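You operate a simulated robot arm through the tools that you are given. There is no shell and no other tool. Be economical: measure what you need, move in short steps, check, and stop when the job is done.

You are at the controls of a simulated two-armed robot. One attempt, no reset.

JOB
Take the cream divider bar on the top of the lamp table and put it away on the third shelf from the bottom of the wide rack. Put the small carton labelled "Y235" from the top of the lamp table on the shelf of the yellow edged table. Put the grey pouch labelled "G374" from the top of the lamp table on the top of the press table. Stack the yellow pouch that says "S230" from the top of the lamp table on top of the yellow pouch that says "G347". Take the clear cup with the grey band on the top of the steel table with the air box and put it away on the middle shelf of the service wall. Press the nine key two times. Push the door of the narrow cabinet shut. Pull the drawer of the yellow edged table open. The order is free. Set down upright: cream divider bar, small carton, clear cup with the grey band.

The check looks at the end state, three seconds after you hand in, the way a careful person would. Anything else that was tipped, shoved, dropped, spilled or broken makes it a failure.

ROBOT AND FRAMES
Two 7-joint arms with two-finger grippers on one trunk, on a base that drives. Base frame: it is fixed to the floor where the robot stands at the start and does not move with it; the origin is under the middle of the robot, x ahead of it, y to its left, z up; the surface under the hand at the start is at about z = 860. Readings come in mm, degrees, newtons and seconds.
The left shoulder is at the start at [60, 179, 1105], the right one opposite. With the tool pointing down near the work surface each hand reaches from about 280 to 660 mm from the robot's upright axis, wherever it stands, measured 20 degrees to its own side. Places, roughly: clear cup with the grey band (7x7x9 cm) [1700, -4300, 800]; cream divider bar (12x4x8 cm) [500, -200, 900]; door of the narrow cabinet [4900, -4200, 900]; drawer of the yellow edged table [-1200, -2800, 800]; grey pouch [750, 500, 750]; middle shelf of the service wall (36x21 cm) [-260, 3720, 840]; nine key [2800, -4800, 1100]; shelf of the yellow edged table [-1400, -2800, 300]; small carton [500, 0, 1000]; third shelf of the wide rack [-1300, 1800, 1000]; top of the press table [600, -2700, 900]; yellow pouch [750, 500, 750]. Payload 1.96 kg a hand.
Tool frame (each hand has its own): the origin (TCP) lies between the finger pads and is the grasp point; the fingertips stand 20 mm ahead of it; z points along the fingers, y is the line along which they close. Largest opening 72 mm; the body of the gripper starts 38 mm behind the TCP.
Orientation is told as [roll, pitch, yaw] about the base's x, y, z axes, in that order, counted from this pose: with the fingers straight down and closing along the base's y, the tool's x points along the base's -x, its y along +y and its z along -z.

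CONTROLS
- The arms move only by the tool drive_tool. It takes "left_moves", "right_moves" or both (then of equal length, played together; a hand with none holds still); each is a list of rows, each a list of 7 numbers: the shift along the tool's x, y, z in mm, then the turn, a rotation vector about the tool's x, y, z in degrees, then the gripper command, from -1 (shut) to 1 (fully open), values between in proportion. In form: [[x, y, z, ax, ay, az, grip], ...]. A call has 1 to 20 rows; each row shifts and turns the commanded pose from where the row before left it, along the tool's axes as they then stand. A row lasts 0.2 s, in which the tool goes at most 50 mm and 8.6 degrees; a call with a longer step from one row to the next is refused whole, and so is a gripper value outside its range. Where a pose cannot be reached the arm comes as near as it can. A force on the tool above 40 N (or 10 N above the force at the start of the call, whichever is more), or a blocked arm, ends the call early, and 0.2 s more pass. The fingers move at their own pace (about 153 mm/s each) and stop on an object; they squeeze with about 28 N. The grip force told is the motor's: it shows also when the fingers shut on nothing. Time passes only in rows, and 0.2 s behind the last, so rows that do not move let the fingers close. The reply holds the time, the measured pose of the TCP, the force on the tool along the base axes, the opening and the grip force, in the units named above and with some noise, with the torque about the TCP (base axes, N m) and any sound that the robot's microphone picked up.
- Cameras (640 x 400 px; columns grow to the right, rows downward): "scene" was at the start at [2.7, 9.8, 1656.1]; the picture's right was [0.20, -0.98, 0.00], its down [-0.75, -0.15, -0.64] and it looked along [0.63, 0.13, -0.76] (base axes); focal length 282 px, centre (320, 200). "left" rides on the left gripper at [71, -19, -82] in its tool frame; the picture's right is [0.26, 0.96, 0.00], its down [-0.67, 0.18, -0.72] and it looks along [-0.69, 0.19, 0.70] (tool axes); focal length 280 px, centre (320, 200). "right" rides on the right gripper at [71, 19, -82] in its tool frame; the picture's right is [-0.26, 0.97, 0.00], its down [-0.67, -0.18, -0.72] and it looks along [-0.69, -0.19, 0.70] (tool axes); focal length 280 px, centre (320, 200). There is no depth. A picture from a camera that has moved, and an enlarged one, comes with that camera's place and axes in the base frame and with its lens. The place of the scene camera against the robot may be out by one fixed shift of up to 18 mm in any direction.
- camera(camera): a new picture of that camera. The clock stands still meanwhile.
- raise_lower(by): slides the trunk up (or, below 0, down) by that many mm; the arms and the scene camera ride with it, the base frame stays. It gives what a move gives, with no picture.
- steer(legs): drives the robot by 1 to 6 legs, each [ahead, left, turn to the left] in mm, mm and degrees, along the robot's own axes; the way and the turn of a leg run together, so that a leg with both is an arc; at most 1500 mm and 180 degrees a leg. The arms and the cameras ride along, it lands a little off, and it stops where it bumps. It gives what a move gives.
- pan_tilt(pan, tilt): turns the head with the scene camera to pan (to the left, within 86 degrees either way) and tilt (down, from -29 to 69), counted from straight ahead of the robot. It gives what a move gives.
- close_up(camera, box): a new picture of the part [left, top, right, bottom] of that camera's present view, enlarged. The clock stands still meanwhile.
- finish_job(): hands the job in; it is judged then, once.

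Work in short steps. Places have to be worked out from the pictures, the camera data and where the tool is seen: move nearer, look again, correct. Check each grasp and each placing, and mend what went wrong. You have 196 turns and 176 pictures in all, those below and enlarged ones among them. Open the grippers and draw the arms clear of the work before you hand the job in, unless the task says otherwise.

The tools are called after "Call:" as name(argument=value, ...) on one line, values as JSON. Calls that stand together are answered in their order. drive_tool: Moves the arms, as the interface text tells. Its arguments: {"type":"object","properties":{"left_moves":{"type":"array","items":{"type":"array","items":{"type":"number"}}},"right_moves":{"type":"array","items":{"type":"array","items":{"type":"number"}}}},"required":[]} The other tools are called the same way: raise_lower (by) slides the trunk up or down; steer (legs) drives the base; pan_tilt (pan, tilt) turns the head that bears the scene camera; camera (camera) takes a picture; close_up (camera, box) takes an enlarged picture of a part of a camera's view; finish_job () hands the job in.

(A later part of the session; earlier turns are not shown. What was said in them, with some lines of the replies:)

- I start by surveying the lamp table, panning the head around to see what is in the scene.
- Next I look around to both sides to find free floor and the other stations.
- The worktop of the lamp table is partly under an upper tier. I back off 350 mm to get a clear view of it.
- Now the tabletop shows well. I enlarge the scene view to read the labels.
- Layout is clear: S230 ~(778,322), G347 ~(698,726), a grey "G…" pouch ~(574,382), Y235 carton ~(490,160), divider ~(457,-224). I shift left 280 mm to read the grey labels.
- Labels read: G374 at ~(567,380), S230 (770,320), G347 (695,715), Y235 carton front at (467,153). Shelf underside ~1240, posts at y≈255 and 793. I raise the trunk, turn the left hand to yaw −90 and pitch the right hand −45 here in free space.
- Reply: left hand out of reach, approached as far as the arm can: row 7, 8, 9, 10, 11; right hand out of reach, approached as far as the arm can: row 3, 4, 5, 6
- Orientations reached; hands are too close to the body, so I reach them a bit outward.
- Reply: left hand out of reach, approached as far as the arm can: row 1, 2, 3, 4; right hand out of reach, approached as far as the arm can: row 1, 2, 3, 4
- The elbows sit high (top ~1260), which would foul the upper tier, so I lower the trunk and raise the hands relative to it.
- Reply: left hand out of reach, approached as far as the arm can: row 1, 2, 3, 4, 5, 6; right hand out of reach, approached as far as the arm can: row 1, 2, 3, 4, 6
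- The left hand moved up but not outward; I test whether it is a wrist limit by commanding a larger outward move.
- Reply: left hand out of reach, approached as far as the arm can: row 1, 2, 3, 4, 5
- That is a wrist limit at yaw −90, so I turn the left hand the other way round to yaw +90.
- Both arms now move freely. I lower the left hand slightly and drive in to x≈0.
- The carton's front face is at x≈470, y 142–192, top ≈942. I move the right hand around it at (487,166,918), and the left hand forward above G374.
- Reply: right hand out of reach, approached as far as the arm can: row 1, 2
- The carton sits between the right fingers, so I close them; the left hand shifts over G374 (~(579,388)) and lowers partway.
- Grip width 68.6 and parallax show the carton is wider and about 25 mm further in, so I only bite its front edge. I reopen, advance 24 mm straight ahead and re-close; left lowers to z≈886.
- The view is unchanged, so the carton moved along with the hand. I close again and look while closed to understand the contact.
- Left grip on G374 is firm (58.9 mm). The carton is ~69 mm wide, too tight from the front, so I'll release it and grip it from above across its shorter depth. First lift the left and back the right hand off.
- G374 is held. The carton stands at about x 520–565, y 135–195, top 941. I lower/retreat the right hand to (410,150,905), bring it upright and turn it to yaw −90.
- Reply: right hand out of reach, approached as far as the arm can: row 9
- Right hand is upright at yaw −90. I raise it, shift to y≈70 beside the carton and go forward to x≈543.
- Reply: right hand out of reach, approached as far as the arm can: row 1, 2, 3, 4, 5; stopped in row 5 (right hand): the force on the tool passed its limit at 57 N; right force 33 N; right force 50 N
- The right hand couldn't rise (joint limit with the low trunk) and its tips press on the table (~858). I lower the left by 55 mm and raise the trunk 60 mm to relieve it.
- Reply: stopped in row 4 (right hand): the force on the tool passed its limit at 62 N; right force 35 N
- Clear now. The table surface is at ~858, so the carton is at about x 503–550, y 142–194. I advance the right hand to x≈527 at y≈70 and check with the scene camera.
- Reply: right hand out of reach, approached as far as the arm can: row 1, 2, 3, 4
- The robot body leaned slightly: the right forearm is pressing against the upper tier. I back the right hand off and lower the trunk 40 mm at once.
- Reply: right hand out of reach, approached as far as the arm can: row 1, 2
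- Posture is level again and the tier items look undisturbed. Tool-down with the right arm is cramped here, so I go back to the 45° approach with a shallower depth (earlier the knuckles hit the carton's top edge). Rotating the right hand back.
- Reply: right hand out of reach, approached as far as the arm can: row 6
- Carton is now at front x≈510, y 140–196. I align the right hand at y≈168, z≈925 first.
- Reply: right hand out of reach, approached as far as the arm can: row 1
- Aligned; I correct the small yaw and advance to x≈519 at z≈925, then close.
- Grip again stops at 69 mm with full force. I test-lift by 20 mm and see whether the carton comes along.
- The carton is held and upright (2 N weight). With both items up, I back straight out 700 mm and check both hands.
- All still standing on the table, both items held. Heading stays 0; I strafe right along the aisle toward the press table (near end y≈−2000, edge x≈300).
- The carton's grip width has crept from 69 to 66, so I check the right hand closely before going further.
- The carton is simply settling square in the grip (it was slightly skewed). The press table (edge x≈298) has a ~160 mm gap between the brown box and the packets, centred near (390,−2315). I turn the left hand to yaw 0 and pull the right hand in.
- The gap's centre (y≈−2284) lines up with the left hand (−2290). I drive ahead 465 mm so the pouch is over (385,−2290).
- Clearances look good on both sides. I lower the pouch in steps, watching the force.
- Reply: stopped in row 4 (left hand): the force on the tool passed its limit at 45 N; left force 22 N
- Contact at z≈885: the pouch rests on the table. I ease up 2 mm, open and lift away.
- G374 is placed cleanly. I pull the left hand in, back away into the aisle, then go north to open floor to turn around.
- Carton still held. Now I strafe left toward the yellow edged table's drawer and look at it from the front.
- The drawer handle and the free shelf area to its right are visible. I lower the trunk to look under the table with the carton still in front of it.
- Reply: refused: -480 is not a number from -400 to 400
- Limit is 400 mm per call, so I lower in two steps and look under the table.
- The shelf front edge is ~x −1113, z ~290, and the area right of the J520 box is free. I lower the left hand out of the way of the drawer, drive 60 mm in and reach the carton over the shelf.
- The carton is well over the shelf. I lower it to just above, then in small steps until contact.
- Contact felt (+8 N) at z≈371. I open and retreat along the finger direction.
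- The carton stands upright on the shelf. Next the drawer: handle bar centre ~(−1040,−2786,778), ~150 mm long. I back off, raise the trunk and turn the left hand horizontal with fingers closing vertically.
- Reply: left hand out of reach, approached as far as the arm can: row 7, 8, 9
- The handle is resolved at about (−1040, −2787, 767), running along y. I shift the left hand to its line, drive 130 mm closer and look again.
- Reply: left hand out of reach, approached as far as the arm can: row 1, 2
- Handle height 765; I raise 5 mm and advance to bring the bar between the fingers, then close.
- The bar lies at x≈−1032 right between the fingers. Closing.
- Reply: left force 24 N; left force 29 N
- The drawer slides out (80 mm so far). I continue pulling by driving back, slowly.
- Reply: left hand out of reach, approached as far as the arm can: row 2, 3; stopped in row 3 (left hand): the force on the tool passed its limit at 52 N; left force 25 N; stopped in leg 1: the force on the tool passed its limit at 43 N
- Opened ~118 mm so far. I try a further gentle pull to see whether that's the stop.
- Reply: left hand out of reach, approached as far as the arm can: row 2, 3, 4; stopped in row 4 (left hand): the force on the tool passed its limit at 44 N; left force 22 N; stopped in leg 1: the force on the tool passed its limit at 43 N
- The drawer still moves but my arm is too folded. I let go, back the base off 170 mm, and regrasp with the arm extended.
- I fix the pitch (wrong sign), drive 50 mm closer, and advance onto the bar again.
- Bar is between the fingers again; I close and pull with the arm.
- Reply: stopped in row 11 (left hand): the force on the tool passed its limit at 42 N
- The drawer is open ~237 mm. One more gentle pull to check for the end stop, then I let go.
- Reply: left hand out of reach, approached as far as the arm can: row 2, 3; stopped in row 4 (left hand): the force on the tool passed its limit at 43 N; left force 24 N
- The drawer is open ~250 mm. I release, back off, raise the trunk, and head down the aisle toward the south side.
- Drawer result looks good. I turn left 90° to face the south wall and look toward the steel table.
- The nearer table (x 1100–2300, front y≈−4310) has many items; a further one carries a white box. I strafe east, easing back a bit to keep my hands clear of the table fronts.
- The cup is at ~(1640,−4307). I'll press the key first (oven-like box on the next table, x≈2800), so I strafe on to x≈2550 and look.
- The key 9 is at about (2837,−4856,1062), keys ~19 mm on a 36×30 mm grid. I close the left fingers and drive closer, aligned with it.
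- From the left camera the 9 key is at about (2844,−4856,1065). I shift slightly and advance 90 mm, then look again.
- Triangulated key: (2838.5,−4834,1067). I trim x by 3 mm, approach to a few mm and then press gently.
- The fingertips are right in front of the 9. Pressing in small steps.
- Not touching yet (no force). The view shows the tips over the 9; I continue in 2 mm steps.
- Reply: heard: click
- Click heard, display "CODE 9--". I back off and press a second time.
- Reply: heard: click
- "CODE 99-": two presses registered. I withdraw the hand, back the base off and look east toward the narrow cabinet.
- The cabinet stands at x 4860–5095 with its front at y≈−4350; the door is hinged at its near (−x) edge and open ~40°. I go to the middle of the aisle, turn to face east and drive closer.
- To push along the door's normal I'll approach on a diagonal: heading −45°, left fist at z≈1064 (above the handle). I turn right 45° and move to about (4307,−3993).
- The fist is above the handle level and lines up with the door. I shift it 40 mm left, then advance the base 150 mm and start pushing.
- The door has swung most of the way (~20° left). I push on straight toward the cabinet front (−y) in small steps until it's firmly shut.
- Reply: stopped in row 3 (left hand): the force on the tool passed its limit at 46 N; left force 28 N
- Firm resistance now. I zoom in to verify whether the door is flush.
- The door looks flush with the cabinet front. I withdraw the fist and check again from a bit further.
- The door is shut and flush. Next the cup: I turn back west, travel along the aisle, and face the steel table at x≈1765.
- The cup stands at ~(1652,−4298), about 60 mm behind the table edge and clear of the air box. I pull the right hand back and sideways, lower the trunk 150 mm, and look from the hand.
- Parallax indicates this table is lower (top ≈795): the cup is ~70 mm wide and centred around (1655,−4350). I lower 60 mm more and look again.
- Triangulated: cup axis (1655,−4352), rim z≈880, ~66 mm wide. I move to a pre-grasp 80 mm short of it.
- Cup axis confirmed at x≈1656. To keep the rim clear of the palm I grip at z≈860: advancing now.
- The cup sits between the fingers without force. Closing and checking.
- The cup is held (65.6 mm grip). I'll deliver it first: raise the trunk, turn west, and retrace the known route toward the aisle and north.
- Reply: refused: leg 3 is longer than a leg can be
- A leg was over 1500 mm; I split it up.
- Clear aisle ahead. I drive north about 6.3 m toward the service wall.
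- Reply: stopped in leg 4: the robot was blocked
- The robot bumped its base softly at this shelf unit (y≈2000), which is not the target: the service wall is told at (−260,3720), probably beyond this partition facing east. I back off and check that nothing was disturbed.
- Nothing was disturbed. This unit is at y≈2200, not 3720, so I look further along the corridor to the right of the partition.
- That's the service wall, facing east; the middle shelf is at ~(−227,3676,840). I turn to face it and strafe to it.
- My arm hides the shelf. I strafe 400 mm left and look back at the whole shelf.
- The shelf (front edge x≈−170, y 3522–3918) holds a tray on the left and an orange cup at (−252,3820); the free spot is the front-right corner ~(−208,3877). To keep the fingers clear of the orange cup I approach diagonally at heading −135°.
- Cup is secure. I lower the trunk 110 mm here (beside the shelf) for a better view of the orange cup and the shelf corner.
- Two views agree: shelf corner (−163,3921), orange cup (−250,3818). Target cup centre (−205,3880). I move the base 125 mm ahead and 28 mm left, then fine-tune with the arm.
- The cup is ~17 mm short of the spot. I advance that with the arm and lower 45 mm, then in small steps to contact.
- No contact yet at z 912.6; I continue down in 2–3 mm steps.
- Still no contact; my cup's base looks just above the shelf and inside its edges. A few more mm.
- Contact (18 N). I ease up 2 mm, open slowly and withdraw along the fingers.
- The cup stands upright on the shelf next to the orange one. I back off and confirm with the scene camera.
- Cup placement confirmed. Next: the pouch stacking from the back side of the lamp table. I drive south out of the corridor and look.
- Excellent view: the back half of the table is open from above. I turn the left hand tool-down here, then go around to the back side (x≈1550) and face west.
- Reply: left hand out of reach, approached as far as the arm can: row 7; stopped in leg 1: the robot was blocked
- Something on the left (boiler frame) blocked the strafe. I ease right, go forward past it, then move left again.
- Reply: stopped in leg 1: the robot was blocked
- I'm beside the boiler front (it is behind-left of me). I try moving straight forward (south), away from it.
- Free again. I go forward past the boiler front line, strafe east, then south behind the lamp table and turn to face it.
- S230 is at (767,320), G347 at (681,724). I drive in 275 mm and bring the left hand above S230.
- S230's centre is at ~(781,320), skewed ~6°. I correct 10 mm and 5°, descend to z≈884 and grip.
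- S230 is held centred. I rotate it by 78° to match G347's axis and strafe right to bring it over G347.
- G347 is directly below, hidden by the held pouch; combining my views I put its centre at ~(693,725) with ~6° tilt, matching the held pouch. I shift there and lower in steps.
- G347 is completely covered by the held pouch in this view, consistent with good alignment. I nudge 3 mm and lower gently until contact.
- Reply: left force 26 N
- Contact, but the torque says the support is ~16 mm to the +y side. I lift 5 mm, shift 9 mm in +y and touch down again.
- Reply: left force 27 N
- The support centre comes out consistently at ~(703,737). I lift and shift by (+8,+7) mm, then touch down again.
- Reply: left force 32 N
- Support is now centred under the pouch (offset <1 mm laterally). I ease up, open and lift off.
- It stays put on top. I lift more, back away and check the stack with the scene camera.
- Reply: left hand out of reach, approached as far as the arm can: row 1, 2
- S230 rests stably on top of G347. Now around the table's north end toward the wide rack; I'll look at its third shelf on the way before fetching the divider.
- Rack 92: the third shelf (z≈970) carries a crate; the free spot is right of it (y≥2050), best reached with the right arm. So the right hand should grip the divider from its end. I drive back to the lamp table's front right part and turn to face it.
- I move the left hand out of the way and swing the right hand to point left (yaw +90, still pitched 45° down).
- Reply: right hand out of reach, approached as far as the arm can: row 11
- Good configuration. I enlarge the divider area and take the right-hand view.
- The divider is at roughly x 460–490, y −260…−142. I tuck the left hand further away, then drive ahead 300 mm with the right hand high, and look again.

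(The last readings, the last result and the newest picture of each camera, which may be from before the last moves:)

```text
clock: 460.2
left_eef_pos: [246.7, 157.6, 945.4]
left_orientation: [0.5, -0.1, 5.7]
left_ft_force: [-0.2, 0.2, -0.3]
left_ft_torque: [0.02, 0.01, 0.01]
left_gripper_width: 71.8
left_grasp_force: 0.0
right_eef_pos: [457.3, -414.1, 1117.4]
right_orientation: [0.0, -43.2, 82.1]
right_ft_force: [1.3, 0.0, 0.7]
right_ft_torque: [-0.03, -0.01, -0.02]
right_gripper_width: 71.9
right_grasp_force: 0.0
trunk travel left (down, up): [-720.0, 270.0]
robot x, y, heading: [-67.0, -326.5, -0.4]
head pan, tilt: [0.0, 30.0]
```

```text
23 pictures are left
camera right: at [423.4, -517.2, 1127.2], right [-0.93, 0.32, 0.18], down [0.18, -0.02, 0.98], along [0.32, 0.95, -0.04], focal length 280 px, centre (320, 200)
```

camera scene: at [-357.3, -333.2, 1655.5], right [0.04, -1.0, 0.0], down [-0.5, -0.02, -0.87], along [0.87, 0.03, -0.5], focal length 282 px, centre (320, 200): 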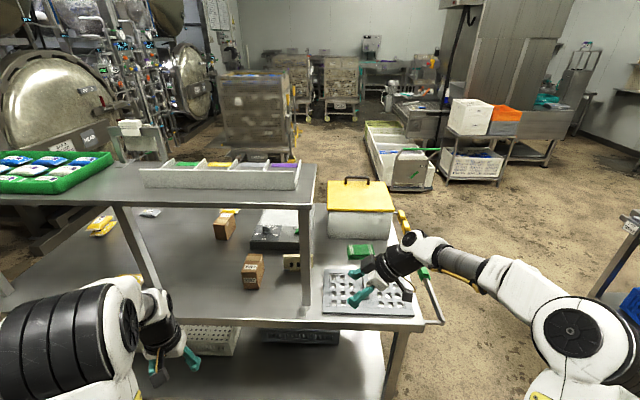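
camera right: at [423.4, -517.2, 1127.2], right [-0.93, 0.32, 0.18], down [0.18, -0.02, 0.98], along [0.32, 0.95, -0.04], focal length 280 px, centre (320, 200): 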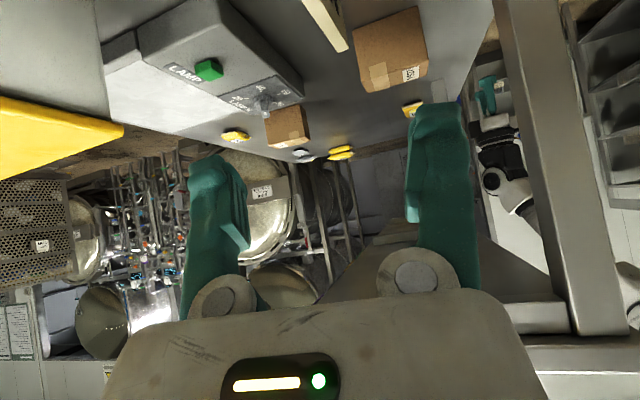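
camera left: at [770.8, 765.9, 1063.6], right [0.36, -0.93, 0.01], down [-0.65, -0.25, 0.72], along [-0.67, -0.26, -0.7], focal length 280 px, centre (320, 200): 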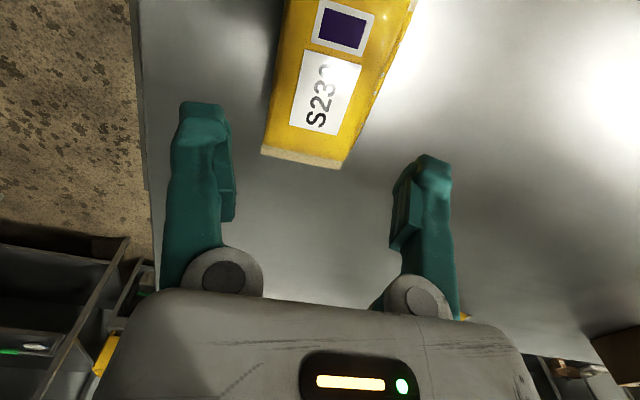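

The bar's near end is at ~(480,−271), running to (472,−175). I turn the hand ~12° further to line up and come down to a pre-grasp at (478,−330,1000).

Call:
drive_tool(right_moves=[[4.4, -2.3, 36, 0, 0, 0, 1], [4.4, -2.3, 36, 0, 0, 0, 1], [4.4, -2.3, 36, 0, 0, 0, 1], [4.4, -2.3, 36, 0, 0, 0, 1], [0, 0, 0, -4.1, 0, -4.35, 1], [0, 0, 0, -4.1, 0, -4.35, 1], [0, 0, 0, 0, 0, 0, 1]])

Call:
camera(camera="right")

```text
clock: 461.8
left_eef_pos: [247.5, 158.0, 944.7]
left_orientation: [0.6, 0.1, 5.7]
left_ft_force: [0.4, 0.1, -0.6]
left_ft_torque: [-0.01, 0.04, 0.05]
left_gripper_width: 71.8
left_grasp_force: 0.1
right_eef_pos: [477.4, -330.5, 1001.0]
right_orientation: [0.0, -43.2, 94.1]
right_ft_force: [0.2, 0.2, 0.6]
right_ft_torque: [-0.01, 0.02, 0.03]
right_gripper_width: 72.1
right_grasp_force: 0.1
trunk travel left (down, up): [-720.0, 270.0]
robot x, y, heading: [-71.4, -327.3, -0.1]
head pan, tilt: [0.0, 30.0]
```

```text
22 pictures are left
camera right: at [467.3, -438.2, 1010.9], right [-0.98, 0.12, 0.18], down [0.18, 0.01, 0.98], along [0.12, 0.99, -0.04], focal length 280 px, centre (320, 200)
```

right: 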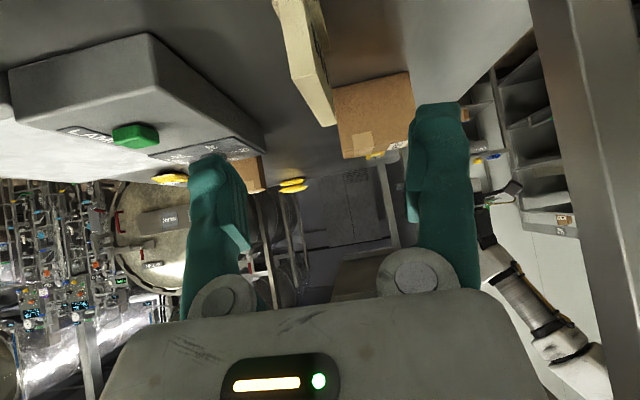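

Refined: near end (489,−262), top ≈925, axis yaw ≈96°. I shift laterally, then advance along the finger direction to (487,−238,905).

Call:
drive_tool(right_moves=[[0, -16.2, 0, -1.17, 0, -1.24, 1], [0, 0, 33, 0, 0, 0, 1], [0, 0, 33, 0, 0, 0, 1], [0, 0, 33, 0, 0, 0, 1], [0, 0, 20, 0, 0, 0, 1], [0, 0, 0, 0, 0, 0, 1]])

Call:
camera(camera="right")

```text
clock: 463.2
left_eef_pos: [248.2, 156.9, 946.7]
left_orientation: [0.5, -0.1, 5.7]
left_ft_force: [-0.6, 0.1, 0.3]
left_ft_torque: [0.02, 0.01, 0.01]
left_gripper_width: 71.8
left_grasp_force: 0.0
right_eef_pos: [476.6, -250.3, 914.5]
right_orientation: [0.0, -43.2, 95.8]
right_ft_force: [0.5, -0.5, 0.8]
right_ft_torque: [0.01, 0.01, -0.04]
right_gripper_width: 71.8
right_grasp_force: 0.0
right hand out of reach, approached as far as the arm can: row 1
trunk travel left (down, up): [-720.0, 270.0]
robot x, y, heading: [-68.9, -326.7, -0.1]
head pan, tilt: [0.0, 30.0]
```

```text
21 pictures are left
camera right: at [468.7, -357.6, 924.3], right [-0.98, 0.09, 0.18], down [0.18, 0.02, 0.98], along [0.09, 1.0, -0.04], focal length 280 px, centre (320, 200)
```

right: 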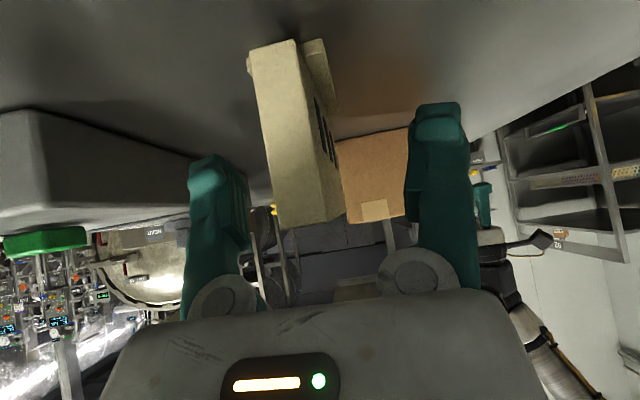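

The bar is between the fingers but ~9 mm off-centre. I shift the base 9 mm ahead, advance 13 mm more and close.

Call:
steer(legs=[[9, 0, 0]])

Call:
drive_tool(right_moves=[[0, 0, 7, 0, 0, 0, 1], [0, 0, 6, 0, 0, 0, 1], [0, 0, 0, 0, 0, 0, 1]])

Call:
camera(camera="right")

```text
clock: 464.0
left_eef_pos: [254.2, 158.3, 946.2]
left_orientation: [0.5, -0.2, 5.7]
left_ft_force: [-0.2, 0.4, 0.4]
left_ft_torque: [0.0, -0.01, -0.01]
left_gripper_width: 72.3
left_grasp_force: 0.1
right_eef_pos: [483.6, -250.1, 916.3]
right_orientation: [-0.1, -43.1, 95.8]
right_ft_force: [0.6, 0.3, 0.5]
right_ft_torque: [0.01, -0.02, 0.0]
right_gripper_width: 72.0
right_grasp_force: 0.0
trunk travel left (down, up): [-720.0, 270.0]
robot x, y, heading: [-64.3, -320.6, -0.2]
head pan, tilt: [0.0, 30.0]
```

```text
clock: 464.8
left_eef_pos: [255.2, 158.2, 945.7]
left_orientation: [0.5, -0.1, 5.7]
left_ft_force: [-1.0, 1.0, -0.2]
left_ft_torque: [0.0, 0.02, 0.0]
left_gripper_width: 72.0
left_grasp_force: 0.2
right_eef_pos: [485.6, -241.0, 904.6]
right_orientation: [0.0, -43.2, 95.8]
right_ft_force: [0.0, -0.2, -0.5]
right_ft_torque: [-0.01, -0.01, -0.03]
right_gripper_width: 72.3
right_grasp_force: 0.0
trunk travel left (down, up): [-720.0, 270.0]
robot x, y, heading: [-60.4, -321.4, -0.5]
head pan, tilt: [0.0, 30.0]
```

```text
20 pictures are left
camera right: at [476.9, -348.9, 914.8], right [-0.98, 0.09, 0.18], down [0.18, 0.02, 0.98], along [0.09, 1.0, -0.04], focal length 280 px, centre (320, 200)
```

right: 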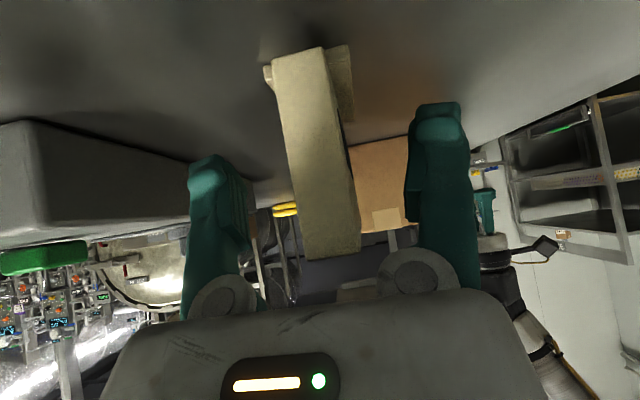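

Now centred (the near face is in the middle between the fingers). Close, then lift.

Call:
drive_tool(right_moves=[[0, 0, 0, 0, 0, 0, -1], [0, 0, 0, 0, 0, 0, -1], [0, 0, 0, 0, 0, 0, -1], [0, 0, 0, 0, 0, 0, -1]])

Call:
drive_tool(right_moves=[[-6.9, 0, -7.3, 0, 0, 0, -1], [-6.9, 0, -7.3, 0, 0, 0, -1], [-6.9, 0, -7.3, 0, 0, 0, -1], [0, 0, 0, 0, 0, 0, -1]])

Call:
camera(camera="right")

```text
clock: 465.8
left_eef_pos: [257.1, 157.1, 945.1]
left_orientation: [0.5, -0.1, 5.7]
left_ft_force: [0.7, -1.1, -0.5]
left_ft_torque: [-0.01, -0.02, 0.02]
left_gripper_width: 71.8
left_grasp_force: 0.2
right_eef_pos: [486.1, -240.3, 904.3]
right_orientation: [0.0, -43.1, 95.9]
right_ft_force: [-0.9, 0.4, -0.8]
right_ft_torque: [0.05, 0.03, -0.01]
right_gripper_width: 14.8
right_grasp_force: 28.0
trunk travel left (down, up): [-720.0, 270.0]
robot x, y, heading: [-62.7, -327.2, -0.4]
head pan, tilt: [0.0, 30.0]
```

```text
clock: 466.8
left_eef_pos: [256.5, 158.4, 945.6]
left_orientation: [0.5, -0.1, 5.7]
left_ft_force: [-0.1, -0.3, -0.1]
left_ft_torque: [-0.01, 0.0, 0.0]
left_gripper_width: 71.8
left_grasp_force: 0.1
right_eef_pos: [484.3, -241.4, 935.8]
right_orientation: [0.0, -43.2, 95.7]
right_ft_force: [0.4, 0.6, -0.3]
right_ft_torque: [-0.05, -0.01, 0.0]
right_gripper_width: 14.8
right_grasp_force: 28.2
trunk travel left (down, up): [-720.0, 270.0]
robot x, y, heading: [-63.2, -324.3, -0.1]
head pan, tilt: [0.0, 30.0]
```

```text
19 pictures are left
camera right: at [476.7, -348.6, 945.2], right [-0.98, 0.09, 0.18], down [0.18, 0.02, 0.98], along [0.09, 1.0, -0.04], focal length 280 px, centre (320, 200)
```

right: 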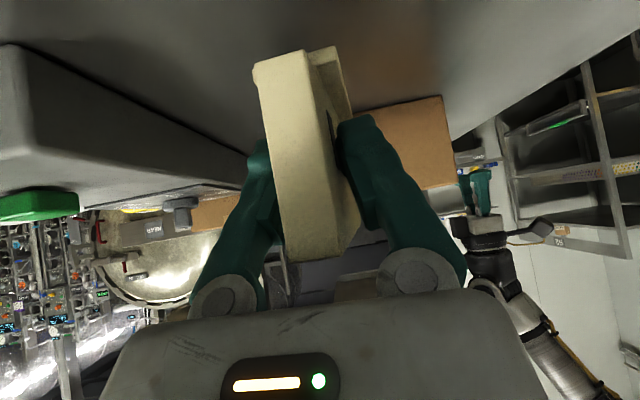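

The divider is held and lifted. The right post is in the way of backing straight out, so I lift 70 mm, strafe right 210 mm, then back off.

Call:
drive_tool(right_moves=[[-13.7, 0, -14.6, 0, 0, 0, -1], [-13.7, 0, -14.6, 0, 0, 0, -1], [-13.7, 0, -14.6, 0, 0, 0, -1], [-6.9, 0, -7.3, 0, 0, 0, -1]])

Call:
steer(legs=[[0, -210, 0], [-500, 0, 0]])

Call:
camera(camera="scene")

```text
clock: 467.8
left_eef_pos: [255.9, 158.3, 945.5]
left_orientation: [0.5, 0.0, 5.8]
left_ft_force: [-0.4, -0.8, 0.7]
left_ft_torque: [0.0, 0.0, 0.01]
left_gripper_width: 72.1
left_grasp_force: 0.2
right_eef_pos: [484.9, -239.7, 1005.7]
right_orientation: [0.1, -43.2, 95.7]
right_ft_force: [-1.3, 0.3, 0.5]
right_ft_torque: [-0.05, -0.01, 0.01]
right_gripper_width: 14.9
right_grasp_force: 28.4
trunk travel left (down, up): [-720.0, 270.0]
robot x, y, heading: [-61.5, -323.0, -0.2]
head pan, tilt: [0.0, 30.0]
```

```text
clock: 471.9
left_eef_pos: [-238.8, -47.8, 945.6]
left_orientation: [0.6, -0.2, 5.9]
left_ft_force: [0.5, 0.5, 0.1]
left_ft_torque: [0.0, 0.0, -0.02]
left_gripper_width: 71.9
left_grasp_force: 0.1
right_eef_pos: [-9.9, -445.9, 1005.2]
right_orientation: [-0.1, -43.2, 96.0]
right_ft_force: [0.7, 0.5, -0.8]
right_ft_torque: [-0.02, -0.01, 0.03]
right_gripper_width: 14.9
right_grasp_force: 27.9
trunk travel left (down, up): [-720.0, 270.0]
robot x, y, heading: [-558.2, -530.5, -0.1]
head pan, tilt: [0.0, 30.0]
```

```text
18 pictures are left
camera scene: at [-538.9, -536.7, 1655.5], right [0.0, -1.0, 0.0], down [-0.5, 0.0, -0.87], along [0.87, 0.0, -0.5], focal length 282 px, centre (320, 200)
```

scene: 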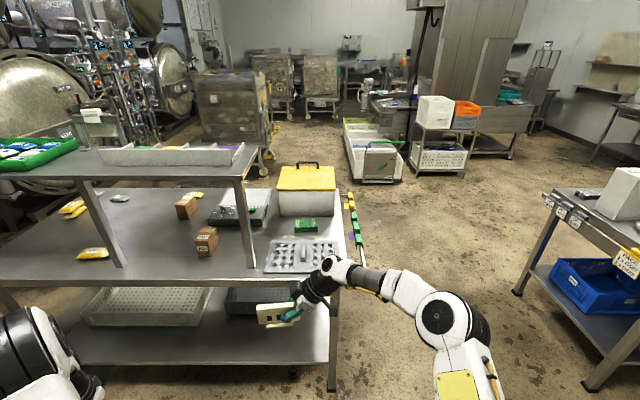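

Everything on the table is intact. I rotate the right hand back to point forward and shift it to the robot's right.

Call:
drive_tool(right_moves=[[0, 0, 0, 5.5, 0, 5.9, -1], [0, 0, 0, 5.5, 0, 5.9, -1], [0, 0, 0, 5.5, 0, 5.9, -1], [0, 0, 0, 5.5, 0, 5.9, -1], [0, 0, 0, 5.5, 0, 5.9, -1], [0, 0, 0, 5.5, 0, 5.9, -1], [0, 0, 0, 5.5, 0, 5.9, -1], [0, 0, 0, 5.5, 0, 5.9, -1], [0, 0, 0, 5.5, 0, 5.9, -1], [0, 0, 0, 5.5, 0, 5.9, -1], [0, 0, 0, 5.5, 0, 5.9, -1], [0, 0, 0, 4.5, 0, 4.8, -1]])

Call:
drive_tool(right_moves=[[0, -25, 0, 0, 0, 0, -1], [0, -25, 0, 0, 0, 0, -1], [0, -25, 0, 0, 0, 0, -1], [0, -25, 0, 0, 0, 0, -1], [0, -25, 0, 0, 0, 0, -1], [0, -25, 0, 0, 0, 0, -1], [0, -20, 0, 0, 0, 0, -1], [0, 0, 0, 0, 0, 0, -1]])

```text
clock: 474.5
left_eef_pos: [-240.3, -47.2, 945.1]
left_orientation: [0.5, -0.1, 5.9]
left_ft_force: [0.0, -0.9, -0.1]
left_ft_torque: [0.02, -0.03, 0.01]
left_gripper_width: 71.8
left_grasp_force: 0.1
right_eef_pos: [-10.9, -446.1, 1005.2]
right_orientation: [0.3, -43.1, 0.3]
right_ft_force: [-0.3, 0.6, -1.4]
right_ft_torque: [0.01, 0.05, 0.0]
right_gripper_width: 15.0
right_grasp_force: 28.2
trunk travel left (down, up): [-720.0, 270.0]
robot x, y, heading: [-556.5, -529.1, 0.2]
head pan, tilt: [0.0, 30.0]
```

```text
clock: 476.3
left_eef_pos: [-238.9, -48.8, 945.6]
left_orientation: [0.6, 0.0, 5.8]
left_ft_force: [-0.1, 0.2, 0.7]
left_ft_torque: [-0.05, -0.02, 0.03]
left_gripper_width: 71.8
left_grasp_force: 0.0
right_eef_pos: [-8.1, -616.0, 1006.9]
right_orientation: [0.2, -43.0, 0.6]
right_ft_force: [0.6, -0.3, -1.9]
right_ft_torque: [-0.06, 0.06, 0.01]
right_gripper_width: 15.0
right_grasp_force: 28.2
trunk travel left (down, up): [-720.0, 270.0]
robot x, y, heading: [-553.9, -529.0, -0.0]
head pan, tilt: [0.0, 30.0]
```

Now toward the rack: turn around, stay well east of it, and strafe to y≈1550.

Call:
steer(legs=[[0, 0, 90], [0, 0, 90], [-250, -1000, 0], [0, -1080, 0]])

Call:
pan_tilt(pan=-25, tilt=28)

Call:
camera(camera="scene")

```text
clock: 494.5
left_eef_pos: [-655.2, 1061.5, 946.0]
left_orientation: [0.5, -0.2, -173.2]
left_ft_force: [-0.5, -0.4, 0.1]
left_ft_torque: [0.03, 0.0, -0.02]
left_gripper_width: 71.9
left_grasp_force: 0.1
right_eef_pos: [-893.9, 1625.6, 1007.1]
right_orientation: [0.4, -42.9, -178.7]
right_ft_force: [0.8, -0.2, -1.1]
right_ft_torque: [0.05, -0.01, 0.01]
right_gripper_width: 15.0
right_grasp_force: 27.8
trunk travel left (down, up): [-720.0, 270.0]
robot x, y, heading: [-343.6, 1547.1, -179.3]
head pan, tilt: [0.0, 30.0]
```

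```text
clock: 495.4
left_eef_pos: [-653.9, 1061.0, 945.3]
left_orientation: [0.5, -0.1, -173.4]
left_ft_force: [0.5, 0.9, -0.7]
left_ft_torque: [0.0, 0.0, -0.02]
left_gripper_width: 71.8
left_grasp_force: 0.0
right_eef_pos: [-894.5, 1624.9, 1006.8]
right_orientation: [0.1, -43.0, -178.7]
right_ft_force: [-0.4, 0.0, -0.8]
right_ft_torque: [-0.03, -0.04, 0.02]
right_gripper_width: 14.8
right_grasp_force: 27.8
trunk travel left (down, up): [-720.0, 270.0]
robot x, y, heading: [-345.8, 1549.9, -179.2]
head pan, tilt: [-25.0, 28.0]
```

```text
17 pictures are left
camera scene: at [-380.7, 1581.6, 1658.6], right [0.41, 0.91, 0.0], down [0.43, -0.19, -0.88], along [-0.81, 0.36, -0.47], focal length 282 px, centre (320, 200)
```

scene: 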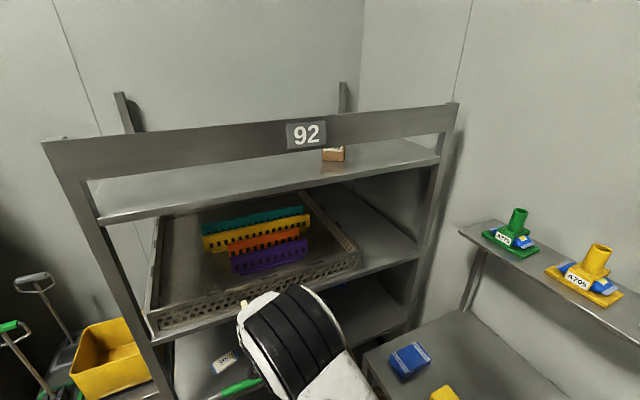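

I raise the trunk 100 mm and swing the right hand out to the robot's right in free space, then look with the hand camera.

Call:
raise_lower(by=100)

Call:
drive_tool(right_moves=[[8, -38, -7.6, 0, 0, 0, -1], [8, -38, -7.6, 0, 0, 0, -1], [8, -38, -7.6, 0, 0, 0, -1], [8, -38, -7.6, 0, 0, 0, -1], [8, -38, -7.6, 0, 0, 0, -1], [8, -38, -7.6, 0, 0, 0, -1], [8, -38, -7.6, 0, 0, 0, -1], [8, -38, -7.6, 0, 0, 0, -1], [0, 0, 0, 0, 0, 0, -1]])

Call:
camera(camera="right")

```text
clock: 496.7
left_eef_pos: [-654.6, 1061.3, 1043.9]
left_orientation: [0.5, 0.0, -173.3]
left_ft_force: [-0.3, 0.1, 1.0]
left_ft_torque: [0.02, 0.03, 0.0]
left_gripper_width: 72.1
left_grasp_force: 0.0
right_eef_pos: [-895.0, 1626.0, 1106.6]
right_orientation: [0.2, -42.9, -178.8]
right_ft_force: [-0.4, 0.0, -1.1]
right_ft_torque: [0.03, 0.0, -0.02]
right_gripper_width: 15.0
right_grasp_force: 27.6
trunk travel left (down, up): [-820.0, 170.0]
robot x, y, heading: [-342.6, 1546.5, -179.5]
head pan, tilt: [-25.0, 28.0]
```

```text
clock: 498.7
left_eef_pos: [-654.2, 1061.1, 1044.7]
left_orientation: [0.5, 0.0, -173.2]
left_ft_force: [0.0, -0.2, -0.9]
left_ft_torque: [0.04, -0.03, 0.04]
left_gripper_width: 71.9
left_grasp_force: 0.0
right_eef_pos: [-812.9, 1929.6, 1109.1]
right_orientation: [0.3, -43.0, -178.8]
right_ft_force: [-0.7, 0.0, -1.2]
right_ft_torque: [0.01, -0.04, -0.03]
right_gripper_width: 15.1
right_grasp_force: 27.8
trunk travel left (down, up): [-820.0, 170.0]
robot x, y, heading: [-340.5, 1549.3, -179.3]
head pan, tilt: [-25.0, 28.0]
```

```text
16 pictures are left
camera right: at [-705.0, 1914.3, 1119.3], right [-0.17, -0.97, 0.18], down [-0.01, 0.19, 0.98], along [-0.99, 0.16, -0.04], focal length 280 px, centre (320, 200)
```

right: 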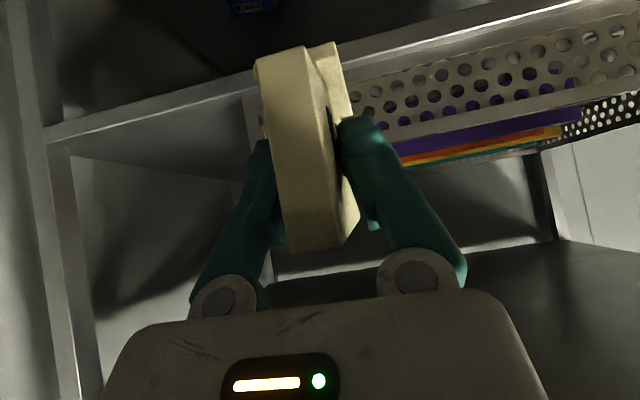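

The shelf surface (z≈945–970) right of the crate is free between y≈2040 and 2320. I reach 85 mm further right, then drive 225 mm ahead and 95 mm right.

Call:
drive_tool(right_moves=[[0, -28, 0, 0, 0, 0, -1], [0, -28, 0, 0, 0, 0, -1], [0, -28, 0, 0, 0, 0, -1], [0, 0, 0, 0, 0, 0, -1]])

Call:
steer(legs=[[225, -95, 0]])

Call:
camera(camera="right")

Call:
camera(camera="scene")

```text
clock: 499.7
left_eef_pos: [-653.5, 1061.3, 1045.8]
left_orientation: [0.5, -0.1, -173.3]
left_ft_force: [-0.2, 0.3, 0.1]
left_ft_torque: [-0.01, -0.03, 0.03]
left_gripper_width: 71.7
left_grasp_force: 0.1
right_eef_pos: [-814.1, 2017.0, 1105.8]
right_orientation: [0.2, -43.0, -178.7]
right_ft_force: [-0.6, -0.4, -1.5]
right_ft_torque: [-0.01, 0.0, 0.04]
right_gripper_width: 15.0
right_grasp_force: 27.9
trunk travel left (down, up): [-820.0, 170.0]
robot x, y, heading: [-346.7, 1544.8, -178.9]
head pan, tilt: [-25.0, 28.0]
```

```text
clock: 501.5
left_eef_pos: [-874.5, 1152.3, 1045.6]
left_orientation: [0.6, -0.2, -173.1]
left_ft_force: [-0.2, -0.3, -1.3]
left_ft_torque: [0.0, 0.0, 0.01]
left_gripper_width: 71.6
left_grasp_force: 0.1
right_eef_pos: [-1037.0, 2107.4, 1107.2]
right_orientation: [0.1, -43.1, -178.5]
right_ft_force: [0.2, -0.4, -0.1]
right_ft_torque: [-0.03, -0.06, -0.01]
right_gripper_width: 14.6
right_grasp_force: 27.6
trunk travel left (down, up): [-820.0, 170.0]
robot x, y, heading: [-562.8, 1643.8, -179.2]
head pan, tilt: [-25.0, 28.0]
```

```text
15 pictures are left
camera right: at [-929.4, 2091.4, 1116.5], right [-0.16, -0.97, 0.18], down [-0.01, 0.19, 0.98], along [-0.99, 0.16, -0.04], focal length 280 px, centre (320, 200)
```

right: 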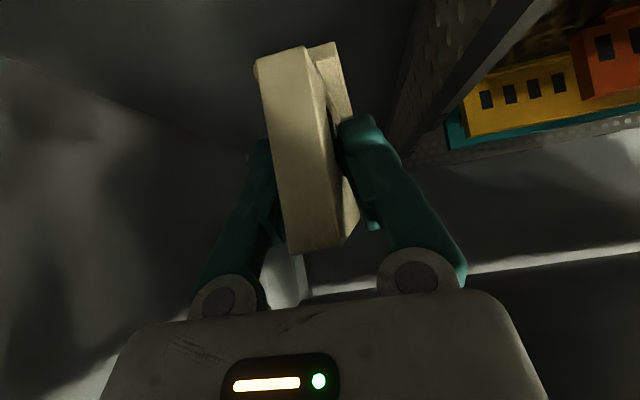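

```text
14 pictures are left
camera scene: at [-602.5, 1673.7, 1758.7], right [0.41, 0.91, 0.0], down [0.43, -0.19, -0.88], along [-0.81, 0.36, -0.47], focal length 282 px, centre (320, 200)
```

scene: 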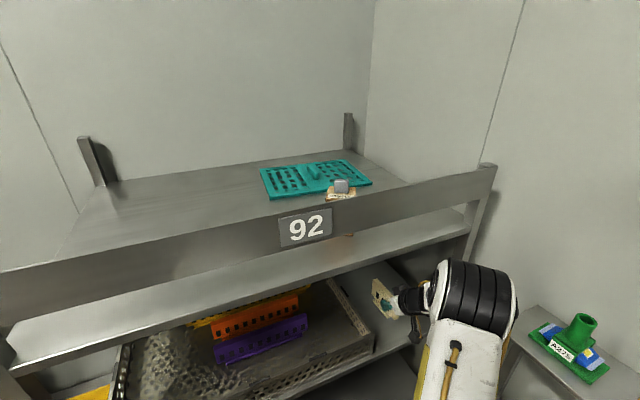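

The bar is right of the crate with ~30 mm to spare. I shift 40 mm further right and 40 mm in, then lower 75 mm and look.

Call:
drive_tool(right_moves=[[0, -20, 0, 0, 0, 0, -1], [0, -20, 0, 0, 0, 0, -1], [-14.6, 0, 13.7, 0, 0, 0, -1], [-14.6, 0, 13.7, 0, 0, 0, -1], [0, 0, 0, 0, 0, 0, -1], [17, 0, 18.3, 0, 0, 0, -1], [17, 0, 18.3, 0, 0, 0, -1], [17, 0, 18.3, 0, 0, 0, -1], [0, 0, 0, 0, 0, 0, -1]])

Call:
camera(camera="right")

```text
clock: 503.5
left_eef_pos: [-875.7, 1152.5, 1046.1]
left_orientation: [0.4, -0.1, -173.2]
left_ft_force: [0.4, 0.9, 0.5]
left_ft_torque: [0.04, -0.01, 0.02]
left_gripper_width: 72.2
left_grasp_force: 0.0
right_eef_pos: [-1080.2, 2144.7, 1030.7]
right_orientation: [0.2, -43.0, -178.6]
right_ft_force: [0.1, 0.3, -0.8]
right_ft_torque: [0.0, 0.0, -0.01]
right_gripper_width: 15.2
right_grasp_force: 27.9
trunk travel left (down, up): [-820.0, 170.0]
robot x, y, heading: [-566.3, 1642.7, -179.3]
head pan, tilt: [-25.0, 28.0]
```

```text
13 pictures are left
camera right: at [-971.8, 2129.6, 1041.0], right [-0.16, -0.97, 0.18], down [-0.01, 0.19, 0.98], along [-0.99, 0.16, -0.04], focal length 280 px, centre (320, 200)
```

right: 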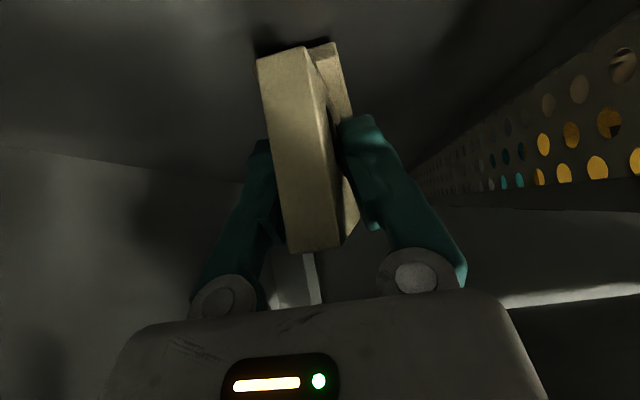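

The bar is just above the shelf, clear of the crate. I lower gently to contact.

Call:
drive_tool(right_moves=[[3.4, 0, 3.7, 0, 0, 0, -1], [3.4, 0, 3.7, 0, 0, 0, -1], [2, 0, 2.2, 0, 0, 0, -1], [2, 0, 2.2, 0, 0, 0, -1], [2, 0, 2.2, 0, 0, 0, -1]])

```text
clock: 504.7
left_eef_pos: [-872.8, 1150.9, 1045.1]
left_orientation: [0.3, -0.2, -173.1]
left_ft_force: [0.0, -0.1, -0.3]
left_ft_torque: [0.01, 0.03, -0.01]
left_gripper_width: 72.0
left_grasp_force: 0.0
right_eef_pos: [-1077.1, 2144.1, 1014.9]
right_orientation: [0.0, -43.2, -178.3]
right_ft_force: [-2.8, 5.1, 29.5]
right_ft_torque: [0.04, 0.23, -0.08]
right_gripper_width: 14.9
right_grasp_force: 28.1
trunk travel left (down, up): [-820.0, 170.0]
robot x, y, heading: [-563.4, 1641.4, -179.2]
head pan, tilt: [-25.0, 28.0]
```

Contact (shelf ≈ 968). I ease up 1.5 mm, open, and withdraw.

Call:
drive_tool(right_moves=[[-1, 0, -1.1, 0, 0, 0, -1], [0, 0, 0, 0, 0, 0, -0.4], [0, 0, 0, 0, 0, 0, 0.2], [0, 0, 0, 0, 0, 0, 0.6], [0, 0, 0, 0, 0, 0, 0.6]])

Call:
camera(camera="right")

```text
clock: 505.9
left_eef_pos: [-875.0, 1152.0, 1045.9]
left_orientation: [0.6, -0.1, -173.1]
left_ft_force: [0.0, -1.1, 0.1]
left_ft_torque: [0.01, -0.02, 0.0]
left_gripper_width: 72.2
left_grasp_force: 0.1
right_eef_pos: [-1079.6, 2144.1, 1013.6]
right_orientation: [0.2, -43.0, -178.5]
right_ft_force: [-0.1, -0.5, 0.0]
right_ft_torque: [-0.03, -0.04, 0.01]
right_gripper_width: 57.5
right_grasp_force: 0.0
trunk travel left (down, up): [-820.0, 170.0]
robot x, y, heading: [-568.1, 1640.8, -179.2]
head pan, tilt: [-25.0, 28.0]
```

```text
12 pictures are left
camera right: at [-970.9, 2129.5, 1023.6], right [-0.16, -0.97, 0.18], down [-0.01, 0.19, 0.98], along [-0.99, 0.16, -0.04], focal length 280 px, centre (320, 200)
```

right: 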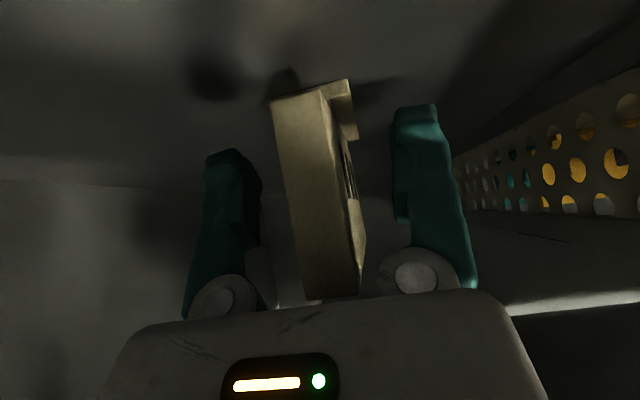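

Call:
close_up(camera="right", box=[180, 40, 460, 310])

Call:
close_up(camera="scene", box=[330, 240, 470, 360])

```text
1.48 times, centred on (320, 175) of right
camera zoom: at [-970.9, 2129.5, 1023.6], right [-0.16, -0.97, 0.18], down [-0.01, 0.19, 0.98], along [-0.99, 0.16, -0.04], focal length 415 px, centre (320, 237)
```

zoom: 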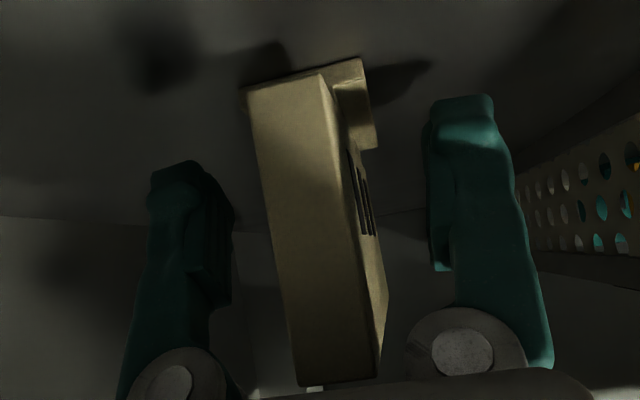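

```text
3.33 times, centred on (400, 300) of scene
camera zoom: at [-602.9, 1673.8, 1758.6], right [0.41, 0.91, 0.0], down [0.43, -0.19, -0.88], along [-0.81, 0.36, -0.47], focal length 941 px, centre (53, -133)
```

zoom: 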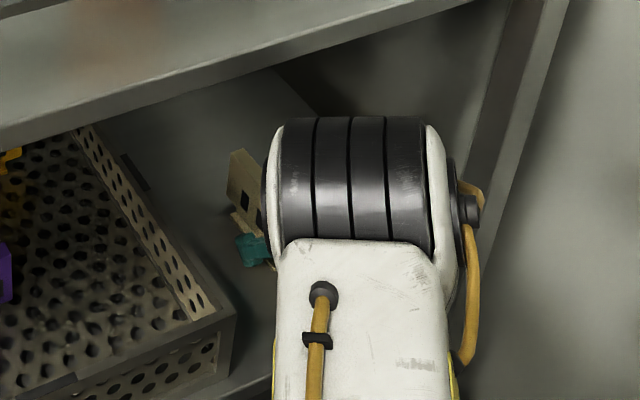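

The bar simply slid up in the grip while I pressed: its base at z≈984 matches it standing flat on the shelf. I open fully and withdraw along the fingers.

Call:
drive_tool(right_moves=[[0, 0, 0, 0, 0, 0, 1], [0, 0, -8, 0, 0, 0, 1], [0, 0, -20, 0, 0, 0, 1], [0, 0, -30, 0, 0, 0, 1], [0, 0, -35, 0, 0, 0, 1], [0, 0, 0, 0, 0, 0, 1]])

Call:
camera(camera="right")

```text
clock: 507.3
left_eef_pos: [-875.5, 1154.0, 1044.8]
left_orientation: [0.4, -0.1, -173.1]
left_ft_force: [0.5, 0.7, -0.6]
left_ft_torque: [-0.02, 0.0, 0.0]
left_gripper_width: 72.2
left_grasp_force: 0.0
right_eef_pos: [-1016.4, 2148.0, 1080.1]
right_orientation: [0.2, -42.8, -178.5]
right_ft_force: [0.2, -1.1, 0.1]
right_ft_torque: [0.0, 0.0, 0.05]
right_gripper_width: 72.0
right_grasp_force: 0.1
trunk travel left (down, up): [-820.0, 170.0]
robot x, y, heading: [-568.1, 1640.9, -179.1]
head pan, tilt: [-25.0, 28.0]
```

```text
9 pictures are left
camera right: at [-908.0, 2133.0, 1089.9], right [-0.16, -0.97, 0.18], down [-0.01, 0.19, 0.98], along [-0.99, 0.16, -0.04], focal length 280 px, centre (320, 200)
```

right: 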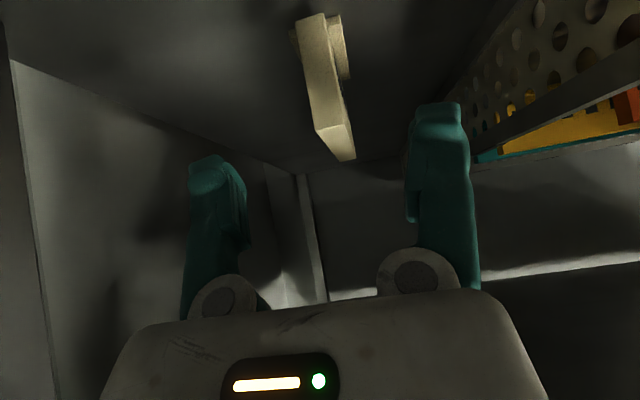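

The divider stands upright on the third shelf beside the crate. I reverse out the way I came and take a confirming look.

Call:
steer(legs=[[-230, 95, 0], [-100, 250, 0]])

Call:
camera(camera="scene")

```text
clock: 510.6
left_eef_pos: [-543.6, 810.6, 1046.8]
left_orientation: [0.5, -0.1, -173.6]
left_ft_force: [-0.7, 0.3, 0.4]
left_ft_torque: [-0.01, 0.04, 0.0]
left_gripper_width: 72.1
left_grasp_force: 0.0
right_eef_pos: [-675.6, 1807.1, 1078.4]
right_orientation: [0.4, -42.9, -179.0]
right_ft_force: [-0.4, 0.7, -0.6]
right_ft_torque: [0.0, -0.01, -0.03]
right_gripper_width: 71.9
right_grasp_force: 0.0
trunk travel left (down, up): [-820.0, 170.0]
robot x, y, heading: [-230.5, 1299.1, -179.7]
head pan, tilt: [-25.0, 28.0]
```

```text
8 pictures are left
camera scene: at [-267.0, 1330.7, 1758.6], right [0.41, 0.91, 0.0], down [0.43, -0.2, -0.88], along [-0.8, 0.37, -0.47], focal length 282 px, centre (320, 200)
```

scene: 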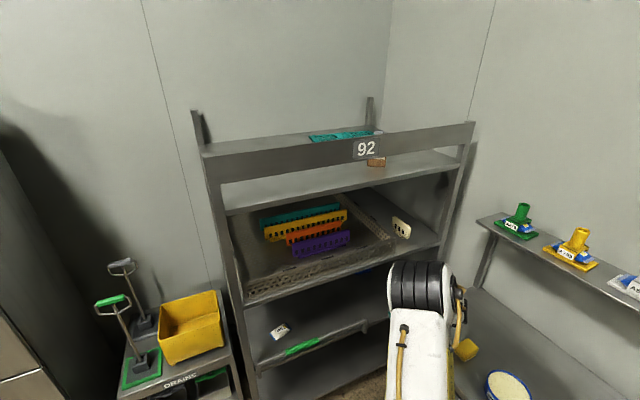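

Bar upright on the crate's shelf (third from the bottom), all eight jobs done, both grippers open and clear. Handing in.

Call:
finish_job()

```text
The job is handed in.
```

I handed the job in with all eight tasks done; each was confirmed in the pictures or readings.

- **Cream divider bar:** it stands upright on the third shelf of the wide rack, to the right of the crate.
- **Carton Y235:** it stands upright on the shelf of the yellow edged table.
- **Grey pouch G374:** it lies on the press table, between the brown box and the white packets.
- **Yellow pouch S230:** it lies on top of G347, about 14 mm off centre but resting flat.
- **Clear cup with the grey band:** it stands upright on the middle shelf of the service wall, at the front right corner.
- **Nine key:** it was pressed twice, and the display reads "CODE 99-".
- **Narrow cabinet door:** it is shut and looks flush with the cabinet front.
- **Drawer of the yellow edged table:** it is open about 250 mm, though it may not have reached its end stop.

Three times the robot touched something while moving: its base met a shelf unit, it brushed the boiler frame, and the right forearm pressed the lamp table's upper shelf. I saw nothing moved or tipped when I looked at the shelf unit and the lamp table; at the boiler I only pulled clear.
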